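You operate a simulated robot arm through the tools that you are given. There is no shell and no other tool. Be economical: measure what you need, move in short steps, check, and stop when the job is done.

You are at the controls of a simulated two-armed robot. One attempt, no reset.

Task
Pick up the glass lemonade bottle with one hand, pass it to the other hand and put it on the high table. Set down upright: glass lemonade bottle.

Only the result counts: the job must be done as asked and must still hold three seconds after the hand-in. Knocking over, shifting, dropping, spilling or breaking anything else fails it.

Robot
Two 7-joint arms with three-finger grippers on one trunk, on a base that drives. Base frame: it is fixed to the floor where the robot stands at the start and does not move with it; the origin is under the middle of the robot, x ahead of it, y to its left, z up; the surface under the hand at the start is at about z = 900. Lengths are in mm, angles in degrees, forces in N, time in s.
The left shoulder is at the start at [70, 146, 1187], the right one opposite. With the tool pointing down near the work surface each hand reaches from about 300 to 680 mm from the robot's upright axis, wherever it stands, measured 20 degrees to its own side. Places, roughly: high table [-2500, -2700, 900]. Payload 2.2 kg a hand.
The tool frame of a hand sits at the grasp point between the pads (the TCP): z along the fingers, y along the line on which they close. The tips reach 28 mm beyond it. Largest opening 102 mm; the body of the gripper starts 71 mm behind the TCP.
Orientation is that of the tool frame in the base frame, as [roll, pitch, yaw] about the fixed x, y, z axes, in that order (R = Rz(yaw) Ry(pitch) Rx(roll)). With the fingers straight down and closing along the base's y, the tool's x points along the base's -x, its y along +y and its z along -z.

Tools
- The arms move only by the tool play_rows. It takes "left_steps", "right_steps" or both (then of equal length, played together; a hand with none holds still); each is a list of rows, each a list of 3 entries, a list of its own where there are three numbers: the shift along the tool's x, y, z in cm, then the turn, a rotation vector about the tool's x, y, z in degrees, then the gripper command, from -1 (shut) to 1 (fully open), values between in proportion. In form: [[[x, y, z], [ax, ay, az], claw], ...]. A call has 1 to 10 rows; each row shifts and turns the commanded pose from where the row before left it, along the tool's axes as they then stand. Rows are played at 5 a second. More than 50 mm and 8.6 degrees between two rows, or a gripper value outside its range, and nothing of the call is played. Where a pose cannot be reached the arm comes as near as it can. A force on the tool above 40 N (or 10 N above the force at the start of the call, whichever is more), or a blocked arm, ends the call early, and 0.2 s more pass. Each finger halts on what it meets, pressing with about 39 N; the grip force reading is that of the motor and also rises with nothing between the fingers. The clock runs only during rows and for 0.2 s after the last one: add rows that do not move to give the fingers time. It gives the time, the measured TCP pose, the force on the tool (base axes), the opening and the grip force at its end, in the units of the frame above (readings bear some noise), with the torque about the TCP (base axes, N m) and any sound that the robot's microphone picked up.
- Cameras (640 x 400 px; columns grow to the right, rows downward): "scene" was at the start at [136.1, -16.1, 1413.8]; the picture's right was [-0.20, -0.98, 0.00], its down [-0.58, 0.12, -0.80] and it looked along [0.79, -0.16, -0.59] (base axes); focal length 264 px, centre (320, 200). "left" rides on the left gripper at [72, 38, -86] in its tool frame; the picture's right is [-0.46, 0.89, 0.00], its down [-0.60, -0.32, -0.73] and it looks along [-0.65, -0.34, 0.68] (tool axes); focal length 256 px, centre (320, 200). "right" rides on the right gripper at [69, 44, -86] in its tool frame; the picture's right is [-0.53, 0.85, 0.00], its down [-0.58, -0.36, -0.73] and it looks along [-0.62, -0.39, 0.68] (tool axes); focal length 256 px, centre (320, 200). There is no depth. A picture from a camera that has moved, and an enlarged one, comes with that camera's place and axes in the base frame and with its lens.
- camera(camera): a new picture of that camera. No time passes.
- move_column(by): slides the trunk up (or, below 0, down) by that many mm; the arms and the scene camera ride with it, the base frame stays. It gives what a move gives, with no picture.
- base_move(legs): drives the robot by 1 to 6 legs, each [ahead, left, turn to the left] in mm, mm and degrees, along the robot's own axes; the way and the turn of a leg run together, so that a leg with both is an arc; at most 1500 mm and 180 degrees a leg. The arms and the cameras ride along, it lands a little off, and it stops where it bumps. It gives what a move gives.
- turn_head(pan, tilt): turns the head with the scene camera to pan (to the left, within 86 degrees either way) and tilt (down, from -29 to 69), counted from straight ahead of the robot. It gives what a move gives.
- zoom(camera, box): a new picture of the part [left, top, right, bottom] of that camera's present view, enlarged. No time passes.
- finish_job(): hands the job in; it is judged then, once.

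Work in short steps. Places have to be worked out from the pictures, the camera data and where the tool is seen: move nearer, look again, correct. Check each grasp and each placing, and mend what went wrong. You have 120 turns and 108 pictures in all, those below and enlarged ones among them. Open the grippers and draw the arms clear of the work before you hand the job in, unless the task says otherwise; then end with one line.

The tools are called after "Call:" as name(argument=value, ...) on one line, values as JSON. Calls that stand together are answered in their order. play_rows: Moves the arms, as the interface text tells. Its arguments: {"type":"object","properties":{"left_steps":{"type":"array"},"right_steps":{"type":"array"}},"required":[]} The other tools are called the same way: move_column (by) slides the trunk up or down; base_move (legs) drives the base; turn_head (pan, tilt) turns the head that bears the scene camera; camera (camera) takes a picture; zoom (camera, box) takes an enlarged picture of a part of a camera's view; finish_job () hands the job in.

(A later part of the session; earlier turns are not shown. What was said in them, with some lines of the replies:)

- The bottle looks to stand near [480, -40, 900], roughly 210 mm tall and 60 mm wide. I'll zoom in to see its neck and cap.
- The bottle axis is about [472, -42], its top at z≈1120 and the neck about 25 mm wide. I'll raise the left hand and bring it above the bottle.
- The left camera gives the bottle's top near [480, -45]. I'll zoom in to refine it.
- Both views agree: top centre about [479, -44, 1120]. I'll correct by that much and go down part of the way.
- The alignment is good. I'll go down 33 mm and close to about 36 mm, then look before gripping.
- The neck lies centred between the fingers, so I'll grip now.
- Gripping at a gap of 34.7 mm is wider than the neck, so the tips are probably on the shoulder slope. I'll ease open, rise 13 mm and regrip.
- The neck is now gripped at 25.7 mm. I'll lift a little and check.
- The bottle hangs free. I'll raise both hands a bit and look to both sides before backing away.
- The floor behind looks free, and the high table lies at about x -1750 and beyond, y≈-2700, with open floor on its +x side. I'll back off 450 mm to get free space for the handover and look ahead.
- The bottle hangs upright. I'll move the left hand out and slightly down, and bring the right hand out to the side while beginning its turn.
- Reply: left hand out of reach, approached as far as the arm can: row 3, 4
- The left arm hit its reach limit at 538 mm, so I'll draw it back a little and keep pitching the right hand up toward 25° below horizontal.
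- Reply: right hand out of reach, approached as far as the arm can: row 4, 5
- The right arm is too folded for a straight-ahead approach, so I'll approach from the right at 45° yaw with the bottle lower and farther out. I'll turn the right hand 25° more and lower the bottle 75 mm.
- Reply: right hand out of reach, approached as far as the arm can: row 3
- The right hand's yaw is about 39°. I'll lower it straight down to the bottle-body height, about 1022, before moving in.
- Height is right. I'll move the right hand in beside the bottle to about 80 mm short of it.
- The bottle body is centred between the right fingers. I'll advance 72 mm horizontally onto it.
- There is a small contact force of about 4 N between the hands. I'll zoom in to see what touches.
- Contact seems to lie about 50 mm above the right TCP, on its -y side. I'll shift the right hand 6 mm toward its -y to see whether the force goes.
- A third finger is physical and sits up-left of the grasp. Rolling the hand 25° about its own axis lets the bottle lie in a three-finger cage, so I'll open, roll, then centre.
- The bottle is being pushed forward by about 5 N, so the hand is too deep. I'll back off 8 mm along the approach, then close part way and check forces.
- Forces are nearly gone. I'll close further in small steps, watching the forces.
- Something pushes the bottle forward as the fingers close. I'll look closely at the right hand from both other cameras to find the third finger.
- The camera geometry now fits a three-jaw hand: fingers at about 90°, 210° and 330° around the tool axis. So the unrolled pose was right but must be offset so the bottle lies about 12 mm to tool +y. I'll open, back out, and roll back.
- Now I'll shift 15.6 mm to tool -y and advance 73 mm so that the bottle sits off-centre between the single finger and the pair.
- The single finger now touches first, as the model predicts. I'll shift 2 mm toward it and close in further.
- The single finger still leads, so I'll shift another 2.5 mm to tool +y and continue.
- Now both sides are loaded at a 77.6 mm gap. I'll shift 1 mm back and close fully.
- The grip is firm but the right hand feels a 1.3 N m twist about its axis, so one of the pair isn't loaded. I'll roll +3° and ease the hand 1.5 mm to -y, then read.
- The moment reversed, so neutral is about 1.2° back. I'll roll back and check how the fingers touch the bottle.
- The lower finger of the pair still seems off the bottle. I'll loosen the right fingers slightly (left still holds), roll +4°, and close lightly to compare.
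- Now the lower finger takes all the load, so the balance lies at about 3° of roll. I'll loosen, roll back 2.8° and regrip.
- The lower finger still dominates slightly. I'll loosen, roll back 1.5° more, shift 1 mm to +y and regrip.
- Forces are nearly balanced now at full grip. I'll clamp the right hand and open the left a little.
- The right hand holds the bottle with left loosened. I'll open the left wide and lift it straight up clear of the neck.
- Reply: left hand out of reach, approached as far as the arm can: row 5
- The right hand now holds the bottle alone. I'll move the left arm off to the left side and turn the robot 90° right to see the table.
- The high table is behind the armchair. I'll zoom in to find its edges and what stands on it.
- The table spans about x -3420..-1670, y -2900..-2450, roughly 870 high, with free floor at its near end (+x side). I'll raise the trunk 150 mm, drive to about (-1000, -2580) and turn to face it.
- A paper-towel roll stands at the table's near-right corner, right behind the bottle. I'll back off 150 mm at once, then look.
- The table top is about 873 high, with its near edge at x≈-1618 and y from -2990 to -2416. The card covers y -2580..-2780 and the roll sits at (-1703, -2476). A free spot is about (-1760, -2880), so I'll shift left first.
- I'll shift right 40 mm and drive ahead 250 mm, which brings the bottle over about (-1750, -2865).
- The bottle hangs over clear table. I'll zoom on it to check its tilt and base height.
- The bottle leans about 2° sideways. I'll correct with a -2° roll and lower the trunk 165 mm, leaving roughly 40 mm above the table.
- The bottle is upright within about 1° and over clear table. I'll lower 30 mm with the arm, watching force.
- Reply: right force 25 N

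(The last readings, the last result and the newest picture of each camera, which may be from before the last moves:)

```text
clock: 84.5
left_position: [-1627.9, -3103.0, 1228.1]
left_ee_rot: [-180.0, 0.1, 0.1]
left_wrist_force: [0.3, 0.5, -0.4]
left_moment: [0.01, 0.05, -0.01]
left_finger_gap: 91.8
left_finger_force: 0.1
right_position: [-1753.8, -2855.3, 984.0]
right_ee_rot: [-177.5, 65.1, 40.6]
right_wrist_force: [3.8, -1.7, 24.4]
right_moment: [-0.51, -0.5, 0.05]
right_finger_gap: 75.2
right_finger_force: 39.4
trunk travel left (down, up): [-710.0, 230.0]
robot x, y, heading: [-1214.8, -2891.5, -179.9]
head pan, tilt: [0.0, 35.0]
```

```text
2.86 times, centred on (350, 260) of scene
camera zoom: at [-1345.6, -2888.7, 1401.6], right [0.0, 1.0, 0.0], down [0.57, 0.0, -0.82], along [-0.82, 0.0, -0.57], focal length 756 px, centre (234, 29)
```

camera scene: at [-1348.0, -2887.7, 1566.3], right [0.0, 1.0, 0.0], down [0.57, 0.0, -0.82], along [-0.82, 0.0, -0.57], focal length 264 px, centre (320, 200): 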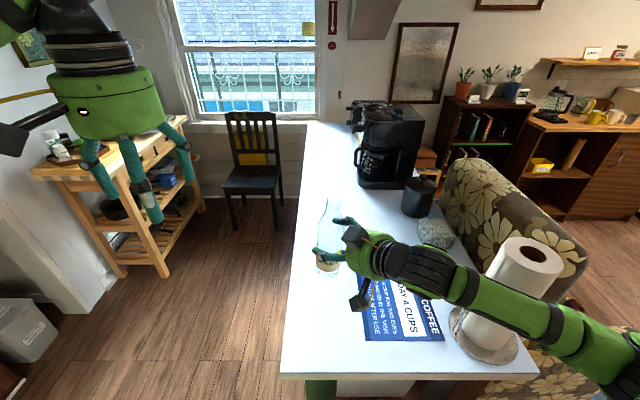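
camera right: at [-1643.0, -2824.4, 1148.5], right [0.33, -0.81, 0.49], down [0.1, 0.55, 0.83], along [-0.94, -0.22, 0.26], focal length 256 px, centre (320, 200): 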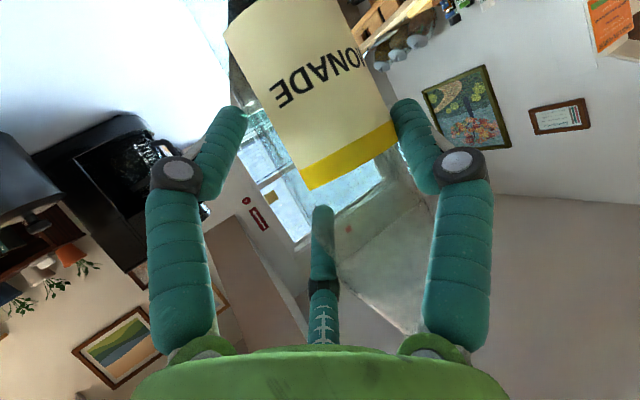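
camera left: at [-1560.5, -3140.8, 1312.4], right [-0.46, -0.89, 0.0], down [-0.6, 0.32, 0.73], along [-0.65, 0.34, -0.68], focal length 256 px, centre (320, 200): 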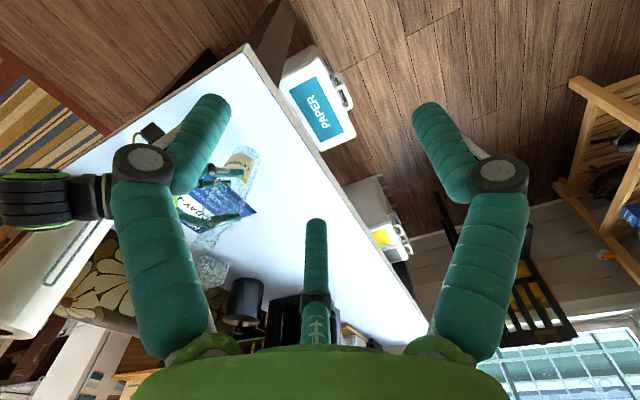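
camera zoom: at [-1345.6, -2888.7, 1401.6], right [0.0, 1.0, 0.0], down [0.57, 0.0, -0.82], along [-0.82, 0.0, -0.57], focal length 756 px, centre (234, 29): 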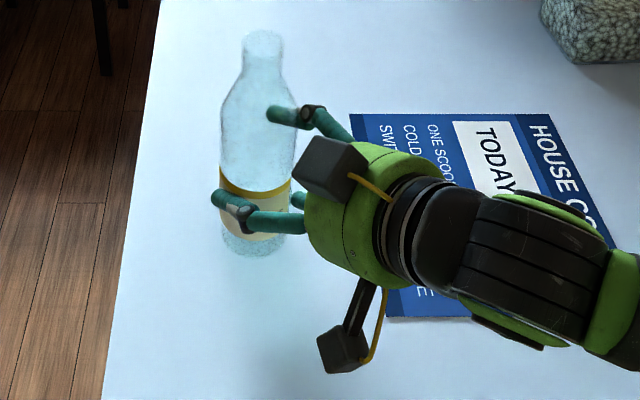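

The bottle has met the table (24 N, so the top is at about 900). I'll ease up until the load is small.

Call:
play_rows(right_steps=[[[-0.36, 0, -0.174], [0, 0, 0], -1], [[0, 0, 0], [0, 0, 0], -1]])

Call:
zoom(camera="left", box=[150, 100, 310, 260])

```text
clock: 85.1
left_position: [-1628.6, -3102.9, 1226.6]
left_ee_rot: [-179.9, 0.2, 0.0]
left_wrist_force: [-0.1, 0.2, -0.4]
left_moment: [0.01, -0.03, -0.01]
left_finger_gap: 91.8
left_finger_force: 0.0
right_position: [-1752.5, -2856.3, 984.3]
right_ee_rot: [-177.7, 64.6, 40.5]
right_wrist_force: [4.6, -5.1, 18.2]
right_moment: [-0.68, -0.53, 0.02]
right_finger_gap: 74.9
right_finger_force: 39.2
trunk travel left (down, up): [-710.0, 230.0]
robot x, y, heading: [-1213.0, -2889.2, -180.1]
head pan, tilt: [0.0, 35.0]
```

```text
2.50 times, centred on (230, 180) of left
camera zoom: at [-1556.8, -3142.2, 1313.1], right [-0.46, -0.89, 0.0], down [-0.6, 0.32, 0.73], along [-0.65, 0.34, -0.68], focal length 640 px, centre (545, 250)
```

zoom: 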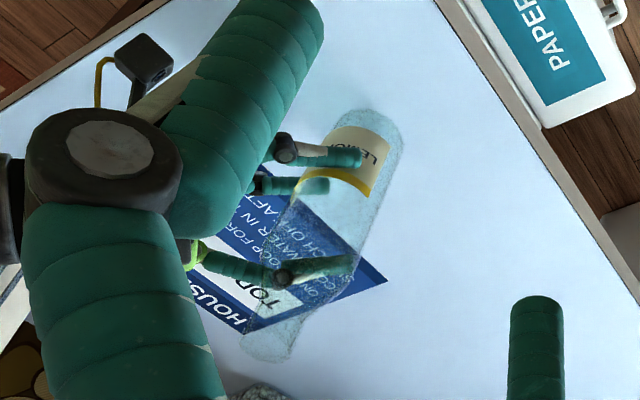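

Still 18 N. I'll ease up another 4 mm.

Call:
play_rows(right_steps=[[[-0.36, 0, -0.174], [0, 0, 0], -1], [[0, 0, 0], [0, 0, 0], -1]])

```text
clock: 85.7
left_position: [-1631.7, -3102.8, 1226.3]
left_ee_rot: [-180.0, 0.1, 0.2]
left_wrist_force: [0.2, -0.4, -0.5]
left_moment: [0.02, 0.0, -0.04]
left_finger_gap: 91.8
left_finger_force: 0.0
right_position: [-1755.8, -2853.2, 984.8]
right_ee_rot: [-177.5, 64.2, 40.4]
right_wrist_force: [1.4, -1.1, 4.2]
right_moment: [-0.21, -0.23, 0.02]
right_finger_gap: 74.7
right_finger_force: 39.2
trunk travel left (down, up): [-710.0, 230.0]
robot x, y, heading: [-1215.8, -2888.8, -180.0]
head pan, tilt: [0.0, 35.0]
```

The load is now 4 N, so the base rests on the table. I'll open slowly.

Call:
play_rows(right_steps=[[[0, 0, 0], [0, 0, 0], 0.44], [[0, 0, 0], [0, 0, 0], 0.5], [[0, 0, 0], [0, 0, 0], 0.56], [[0, 0, 0], [0, 0, 0], 0.64], [[0, 0, 0], [0, 0, 0], 0.72], [[0, 0, 0], [0, 0, 0], 0.8], [[0, 0, 0], [0, 0, 0], 0.8]])

Call:
zoom(camera="scene", box=[270, 190, 430, 330])

Call:
camera(camera="right")

```text
clock: 87.3
left_position: [-1632.3, -3102.1, 1227.6]
left_ee_rot: [-180.0, 0.0, 0.1]
left_wrist_force: [-0.4, 0.2, -0.9]
left_moment: [0.04, -0.02, -0.02]
left_finger_gap: 91.8
left_finger_force: 0.2
right_position: [-1756.8, -2854.9, 984.7]
right_ee_rot: [-177.7, 64.4, 40.2]
right_wrist_force: [-0.1, -0.2, -0.4]
right_moment: [-0.03, -0.04, 0.02]
right_finger_gap: 91.9
right_finger_force: 0.2
trunk travel left (down, up): [-710.0, 230.0]
robot x, y, heading: [-1214.1, -2889.4, -180.1]
head pan, tilt: [0.0, 35.0]
```

```text
2.86 times, centred on (350, 260) of scene
camera zoom: at [-1351.1, -2888.0, 1400.9], right [0.0, 1.0, 0.0], down [0.57, 0.0, -0.82], along [-0.82, 0.0, -0.57], focal length 756 px, centre (234, 29)
```

zoom: 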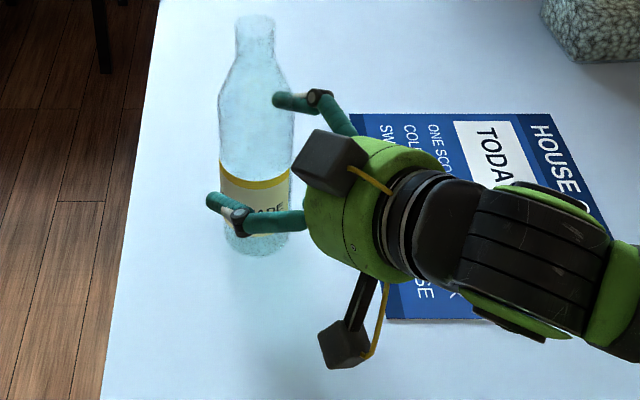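

```text
42 pictures are left
camera right: at [-1645.5, -2822.6, 960.1], right [0.35, -0.81, 0.47], down [0.11, 0.53, 0.84], along [-0.93, -0.24, 0.27], focal length 256 px, centre (320, 200)
```

right: 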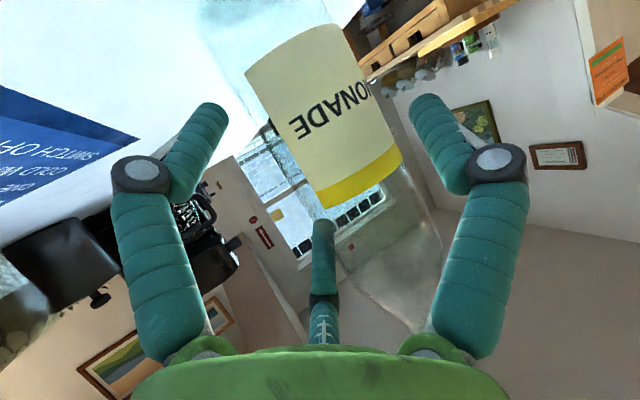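

The bottle stands by itself. I'll open fully and back the right hand out horizontally along its approach.

Call:
play_rows(right_steps=[[[0, 0, 0], [0, 0, 0], 1], [[0, 0, 0], [0, 0, 0], 1], [[0.43, 0, -0.9], [0, 0, 0], 1], [[0.86, 0, -1.8], [0, 0, 0], 1], [[0, 0, 0], [0, 0, 0], 1]])

Call:
zoom(camera="scene", box=[270, 190, 430, 330])

```text
clock: 88.5
left_position: [-1632.9, -3101.4, 1226.3]
left_ee_rot: [-179.9, 0.0, 0.1]
left_wrist_force: [0.0, -0.9, -0.5]
left_moment: [-0.01, -0.06, -0.01]
left_finger_gap: 91.9
left_finger_force: 0.1
right_position: [-1735.3, -2834.9, 985.2]
right_ee_rot: [-177.7, 64.4, 40.3]
right_wrist_force: [-0.1, 1.0, 1.4]
right_moment: [-0.05, 0.04, -0.03]
right_finger_gap: 102.3
right_finger_force: 0.0
trunk travel left (down, up): [-710.0, 230.0]
robot x, y, heading: [-1220.1, -2888.4, -179.6]
head pan, tilt: [0.0, 35.0]
```

```text
2.86 times, centred on (350, 260) of scene
camera zoom: at [-1351.4, -2888.4, 1400.9], right [0.0, 1.0, 0.0], down [0.57, 0.0, -0.82], along [-0.82, 0.0, -0.57], focal length 756 px, centre (234, 29)
```

zoom: 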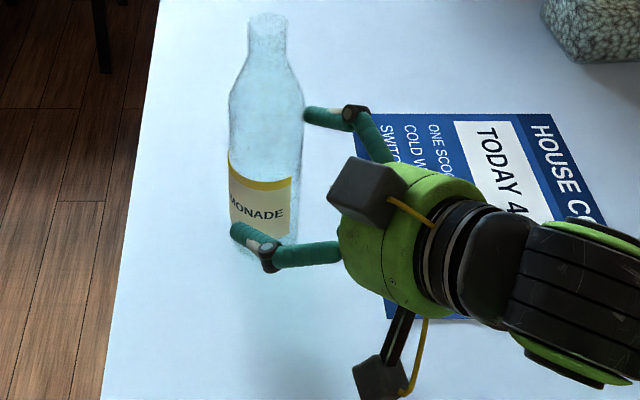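

The bottle slid a few mm while I backed out, but it's still upright. I'll check the clearance on each side before going on.

Call:
camera(camera="right")

Call:
zoom(camera="left", box=[150, 100, 310, 260])

```text
40 pictures are left
camera right: at [-1622.5, -2803.3, 959.0], right [0.35, -0.81, 0.47], down [0.11, 0.53, 0.84], along [-0.93, -0.24, 0.27], focal length 256 px, centre (320, 200)
```

right: 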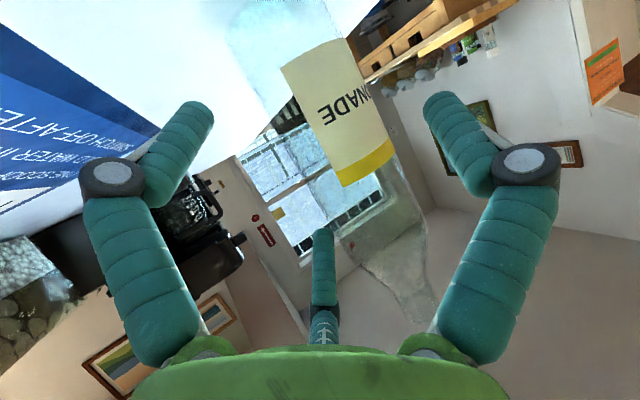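

```text
2.50 times, centred on (230, 180) of left
camera zoom: at [-1560.8, -3141.2, 1312.2], right [-0.46, -0.89, 0.0], down [-0.6, 0.32, 0.73], along [-0.65, 0.34, -0.68], focal length 640 px, centre (545, 250)
```

zoom: 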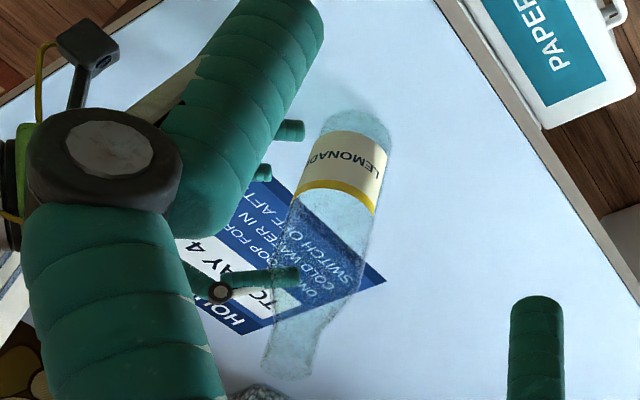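

There is room on the single-finger side, and the pair's upper finger is the one rubbing. I'll shift the hand 7 mm to tool -y and then back out.

Call:
play_rows(right_steps=[[[0, -0.35, 0], [0, 0, 0], 1], [[0, -0.35, 0], [0, 0, 0], 1], [[0.43, 0, -0.9], [0, 0, 0], 1], [[0.43, 0, -0.9], [0, 0, 0], 1], [[0, 0, 0], [0, 0, 0], 1]])

Call:
zoom(camera="scene", box=[270, 190, 430, 330])

Call:
camera(camera="right")

```text
clock: 89.7
left_position: [-1632.9, -3102.7, 1226.5]
left_ee_rot: [-180.0, -0.1, 0.1]
left_wrist_force: [0.2, 0.3, 1.0]
left_moment: [0.02, -0.03, 0.0]
left_finger_gap: 91.8
left_finger_force: 0.0
right_position: [-1719.9, -2819.2, 984.7]
right_ee_rot: [-177.6, 64.4, 40.3]
right_wrist_force: [-0.1, -0.3, -0.2]
right_moment: [-0.01, -0.02, 0.0]
right_finger_gap: 102.2
right_finger_force: 0.0
trunk travel left (down, up): [-710.0, 230.0]
robot x, y, heading: [-1210.0, -2892.5, -179.9]
head pan, tilt: [0.0, 35.0]
```

```text
2.86 times, centred on (350, 260) of scene
camera zoom: at [-1351.4, -2888.4, 1400.9], right [0.0, 1.0, 0.0], down [0.57, 0.0, -0.82], along [-0.82, 0.0, -0.57], focal length 756 px, centre (234, 29)
```

zoom: 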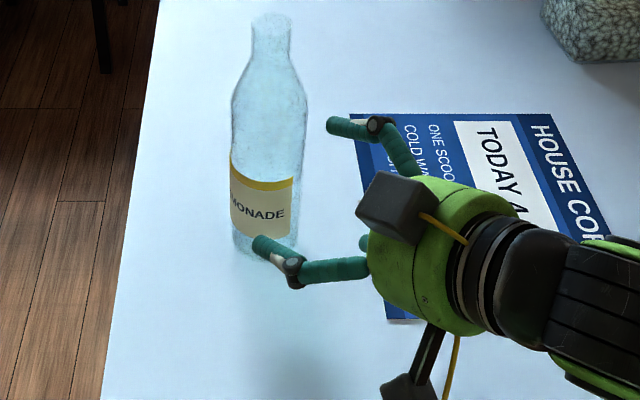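

```text
37 pictures are left
camera right: at [-1609.9, -2787.8, 960.0], right [0.35, -0.81, 0.47], down [0.11, 0.53, 0.84], along [-0.93, -0.24, 0.27], focal length 256 px, centre (320, 200)
```

right: 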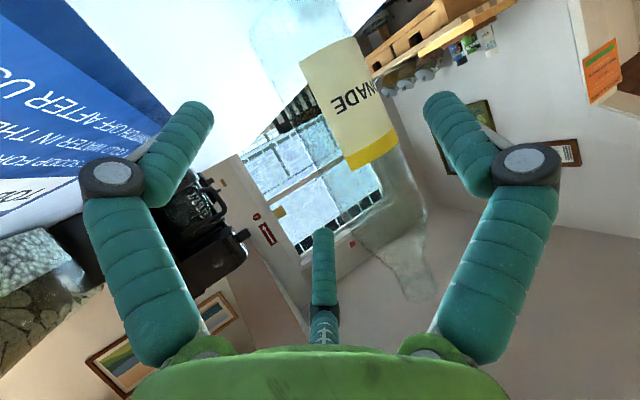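

The bottle stayed put this time. I'll continue backing out 75 mm.

Call:
play_rows(right_steps=[[[0.86, 0, -1.8], [0, 0, 0], 1], [[1.1, 0, -2.26], [0, 0, 0], 1], [[1.1, 0, -2.26], [0, 0, 0], 1], [[0, 0, 0], [0, 0, 0], 1]])

Call:
camera(camera="scene")

```text
clock: 90.7
left_position: [-1632.4, -3102.3, 1226.2]
left_ee_rot: [180.0, 0.0, 0.2]
left_wrist_force: [0.1, 0.1, -0.2]
left_moment: [0.02, -0.01, -0.01]
left_finger_gap: 92.1
left_finger_force: 0.0
right_position: [-1667.4, -2776.3, 982.5]
right_ee_rot: [-177.8, 64.5, 40.3]
right_wrist_force: [0.1, -0.1, -1.2]
right_moment: [0.0, -0.01, -0.01]
right_finger_gap: 102.0
right_finger_force: 0.1
trunk travel left (down, up): [-710.0, 230.0]
robot x, y, heading: [-1211.4, -2889.8, -179.7]
head pan, tilt: [0.0, 35.0]
```

```text
36 pictures are left
camera scene: at [-1351.5, -2888.4, 1400.9], right [0.0, 1.0, 0.0], down [0.57, 0.0, -0.82], along [-0.82, 0.0, -0.57], focal length 264 px, centre (320, 200)
```

scene: 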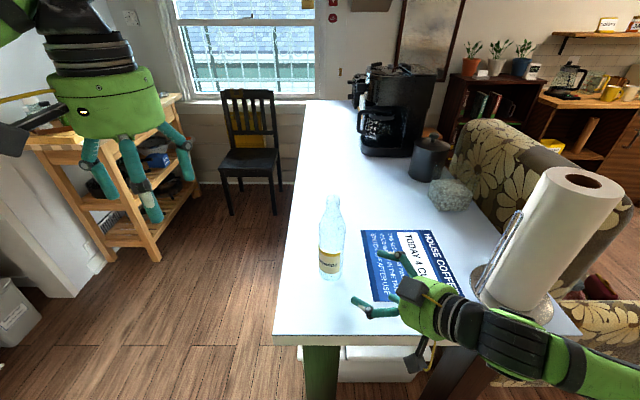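

The bottle stands upright on the table and the hand is clear. I'll raise the trunk 80 mm and back the robot off 350 mm.

Call:
move_column(by=80)

Call:
base_move(legs=[[-350, 0, 0]])

Call:
camera(camera="scene")

Call:
zoom(camera="scene", box=[280, 130, 480, 300])

```text
clock: 91.8
left_position: [-1632.9, -3102.5, 1306.7]
left_ee_rot: [179.9, 0.1, 0.2]
left_wrist_force: [-1.2, -0.9, 0.2]
left_moment: [-0.01, 0.03, 0.04]
left_finger_gap: 92.0
left_finger_force: 0.1
right_position: [-1668.8, -2776.4, 1063.1]
right_ee_rot: [-177.7, 64.4, 40.2]
right_wrist_force: [0.3, 0.5, 1.4]
right_moment: [-0.03, 0.0, -0.02]
right_finger_gap: 102.1
right_finger_force: 0.1
trunk travel left (down, up): [-790.0, 150.0]
robot x, y, heading: [-1211.8, -2883.7, -180.1]
head pan, tilt: [0.0, 35.0]
```

```text
clock: 94.1
left_position: [-1287.0, -3102.2, 1305.8]
left_ee_rot: [180.0, -0.1, -0.1]
left_wrist_force: [-0.3, 0.5, -0.7]
left_moment: [0.04, -0.07, 0.0]
left_finger_gap: 91.8
left_finger_force: 0.0
right_position: [-1320.7, -2774.2, 1063.0]
right_ee_rot: [-177.8, 64.4, 40.0]
right_wrist_force: [-0.3, 0.1, 0.5]
right_moment: [0.02, 0.0, 0.04]
right_finger_gap: 102.0
right_finger_force: 0.2
trunk travel left (down, up): [-790.0, 150.0]
robot x, y, heading: [-864.5, -2888.4, 180.0]
head pan, tilt: [0.0, 35.0]
```

```text
35 pictures are left
camera scene: at [-1004.7, -2887.6, 1480.7], right [0.0, 1.0, 0.0], down [0.57, 0.0, -0.82], along [-0.82, 0.0, -0.57], focal length 264 px, centre (320, 200)
```

scene: 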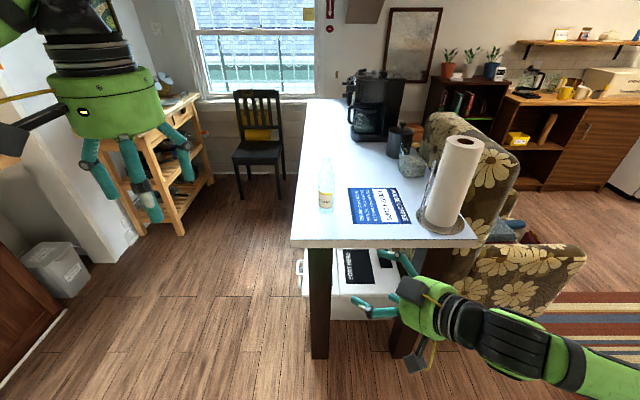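

```text
2.35 times, centred on (380, 215) of scene
camera zoom: at [-1004.7, -2887.6, 1480.7], right [0.0, 1.0, 0.0], down [0.57, 0.0, -0.82], along [-0.82, 0.0, -0.57], focal length 622 px, centre (179, 165)
```

zoom: 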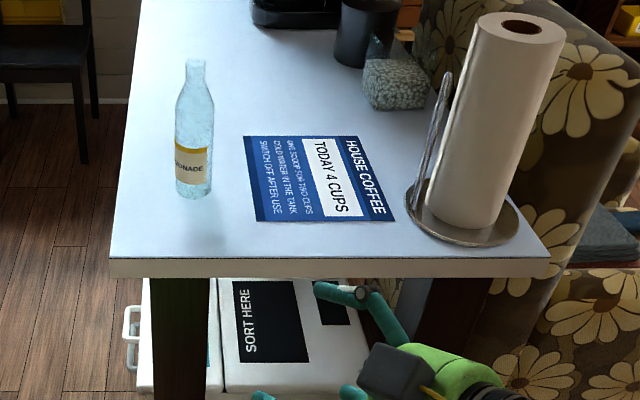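

The bottle stands upright on the high table, nothing else has been moved, both grippers are open and both arms are clear. I'm handing the job in.

Call:
finish_job()

```text
The job is handed in.
```

The glass lemonade bottle was picked up with the left hand, passed to the right hand, and set down upright on the high table.
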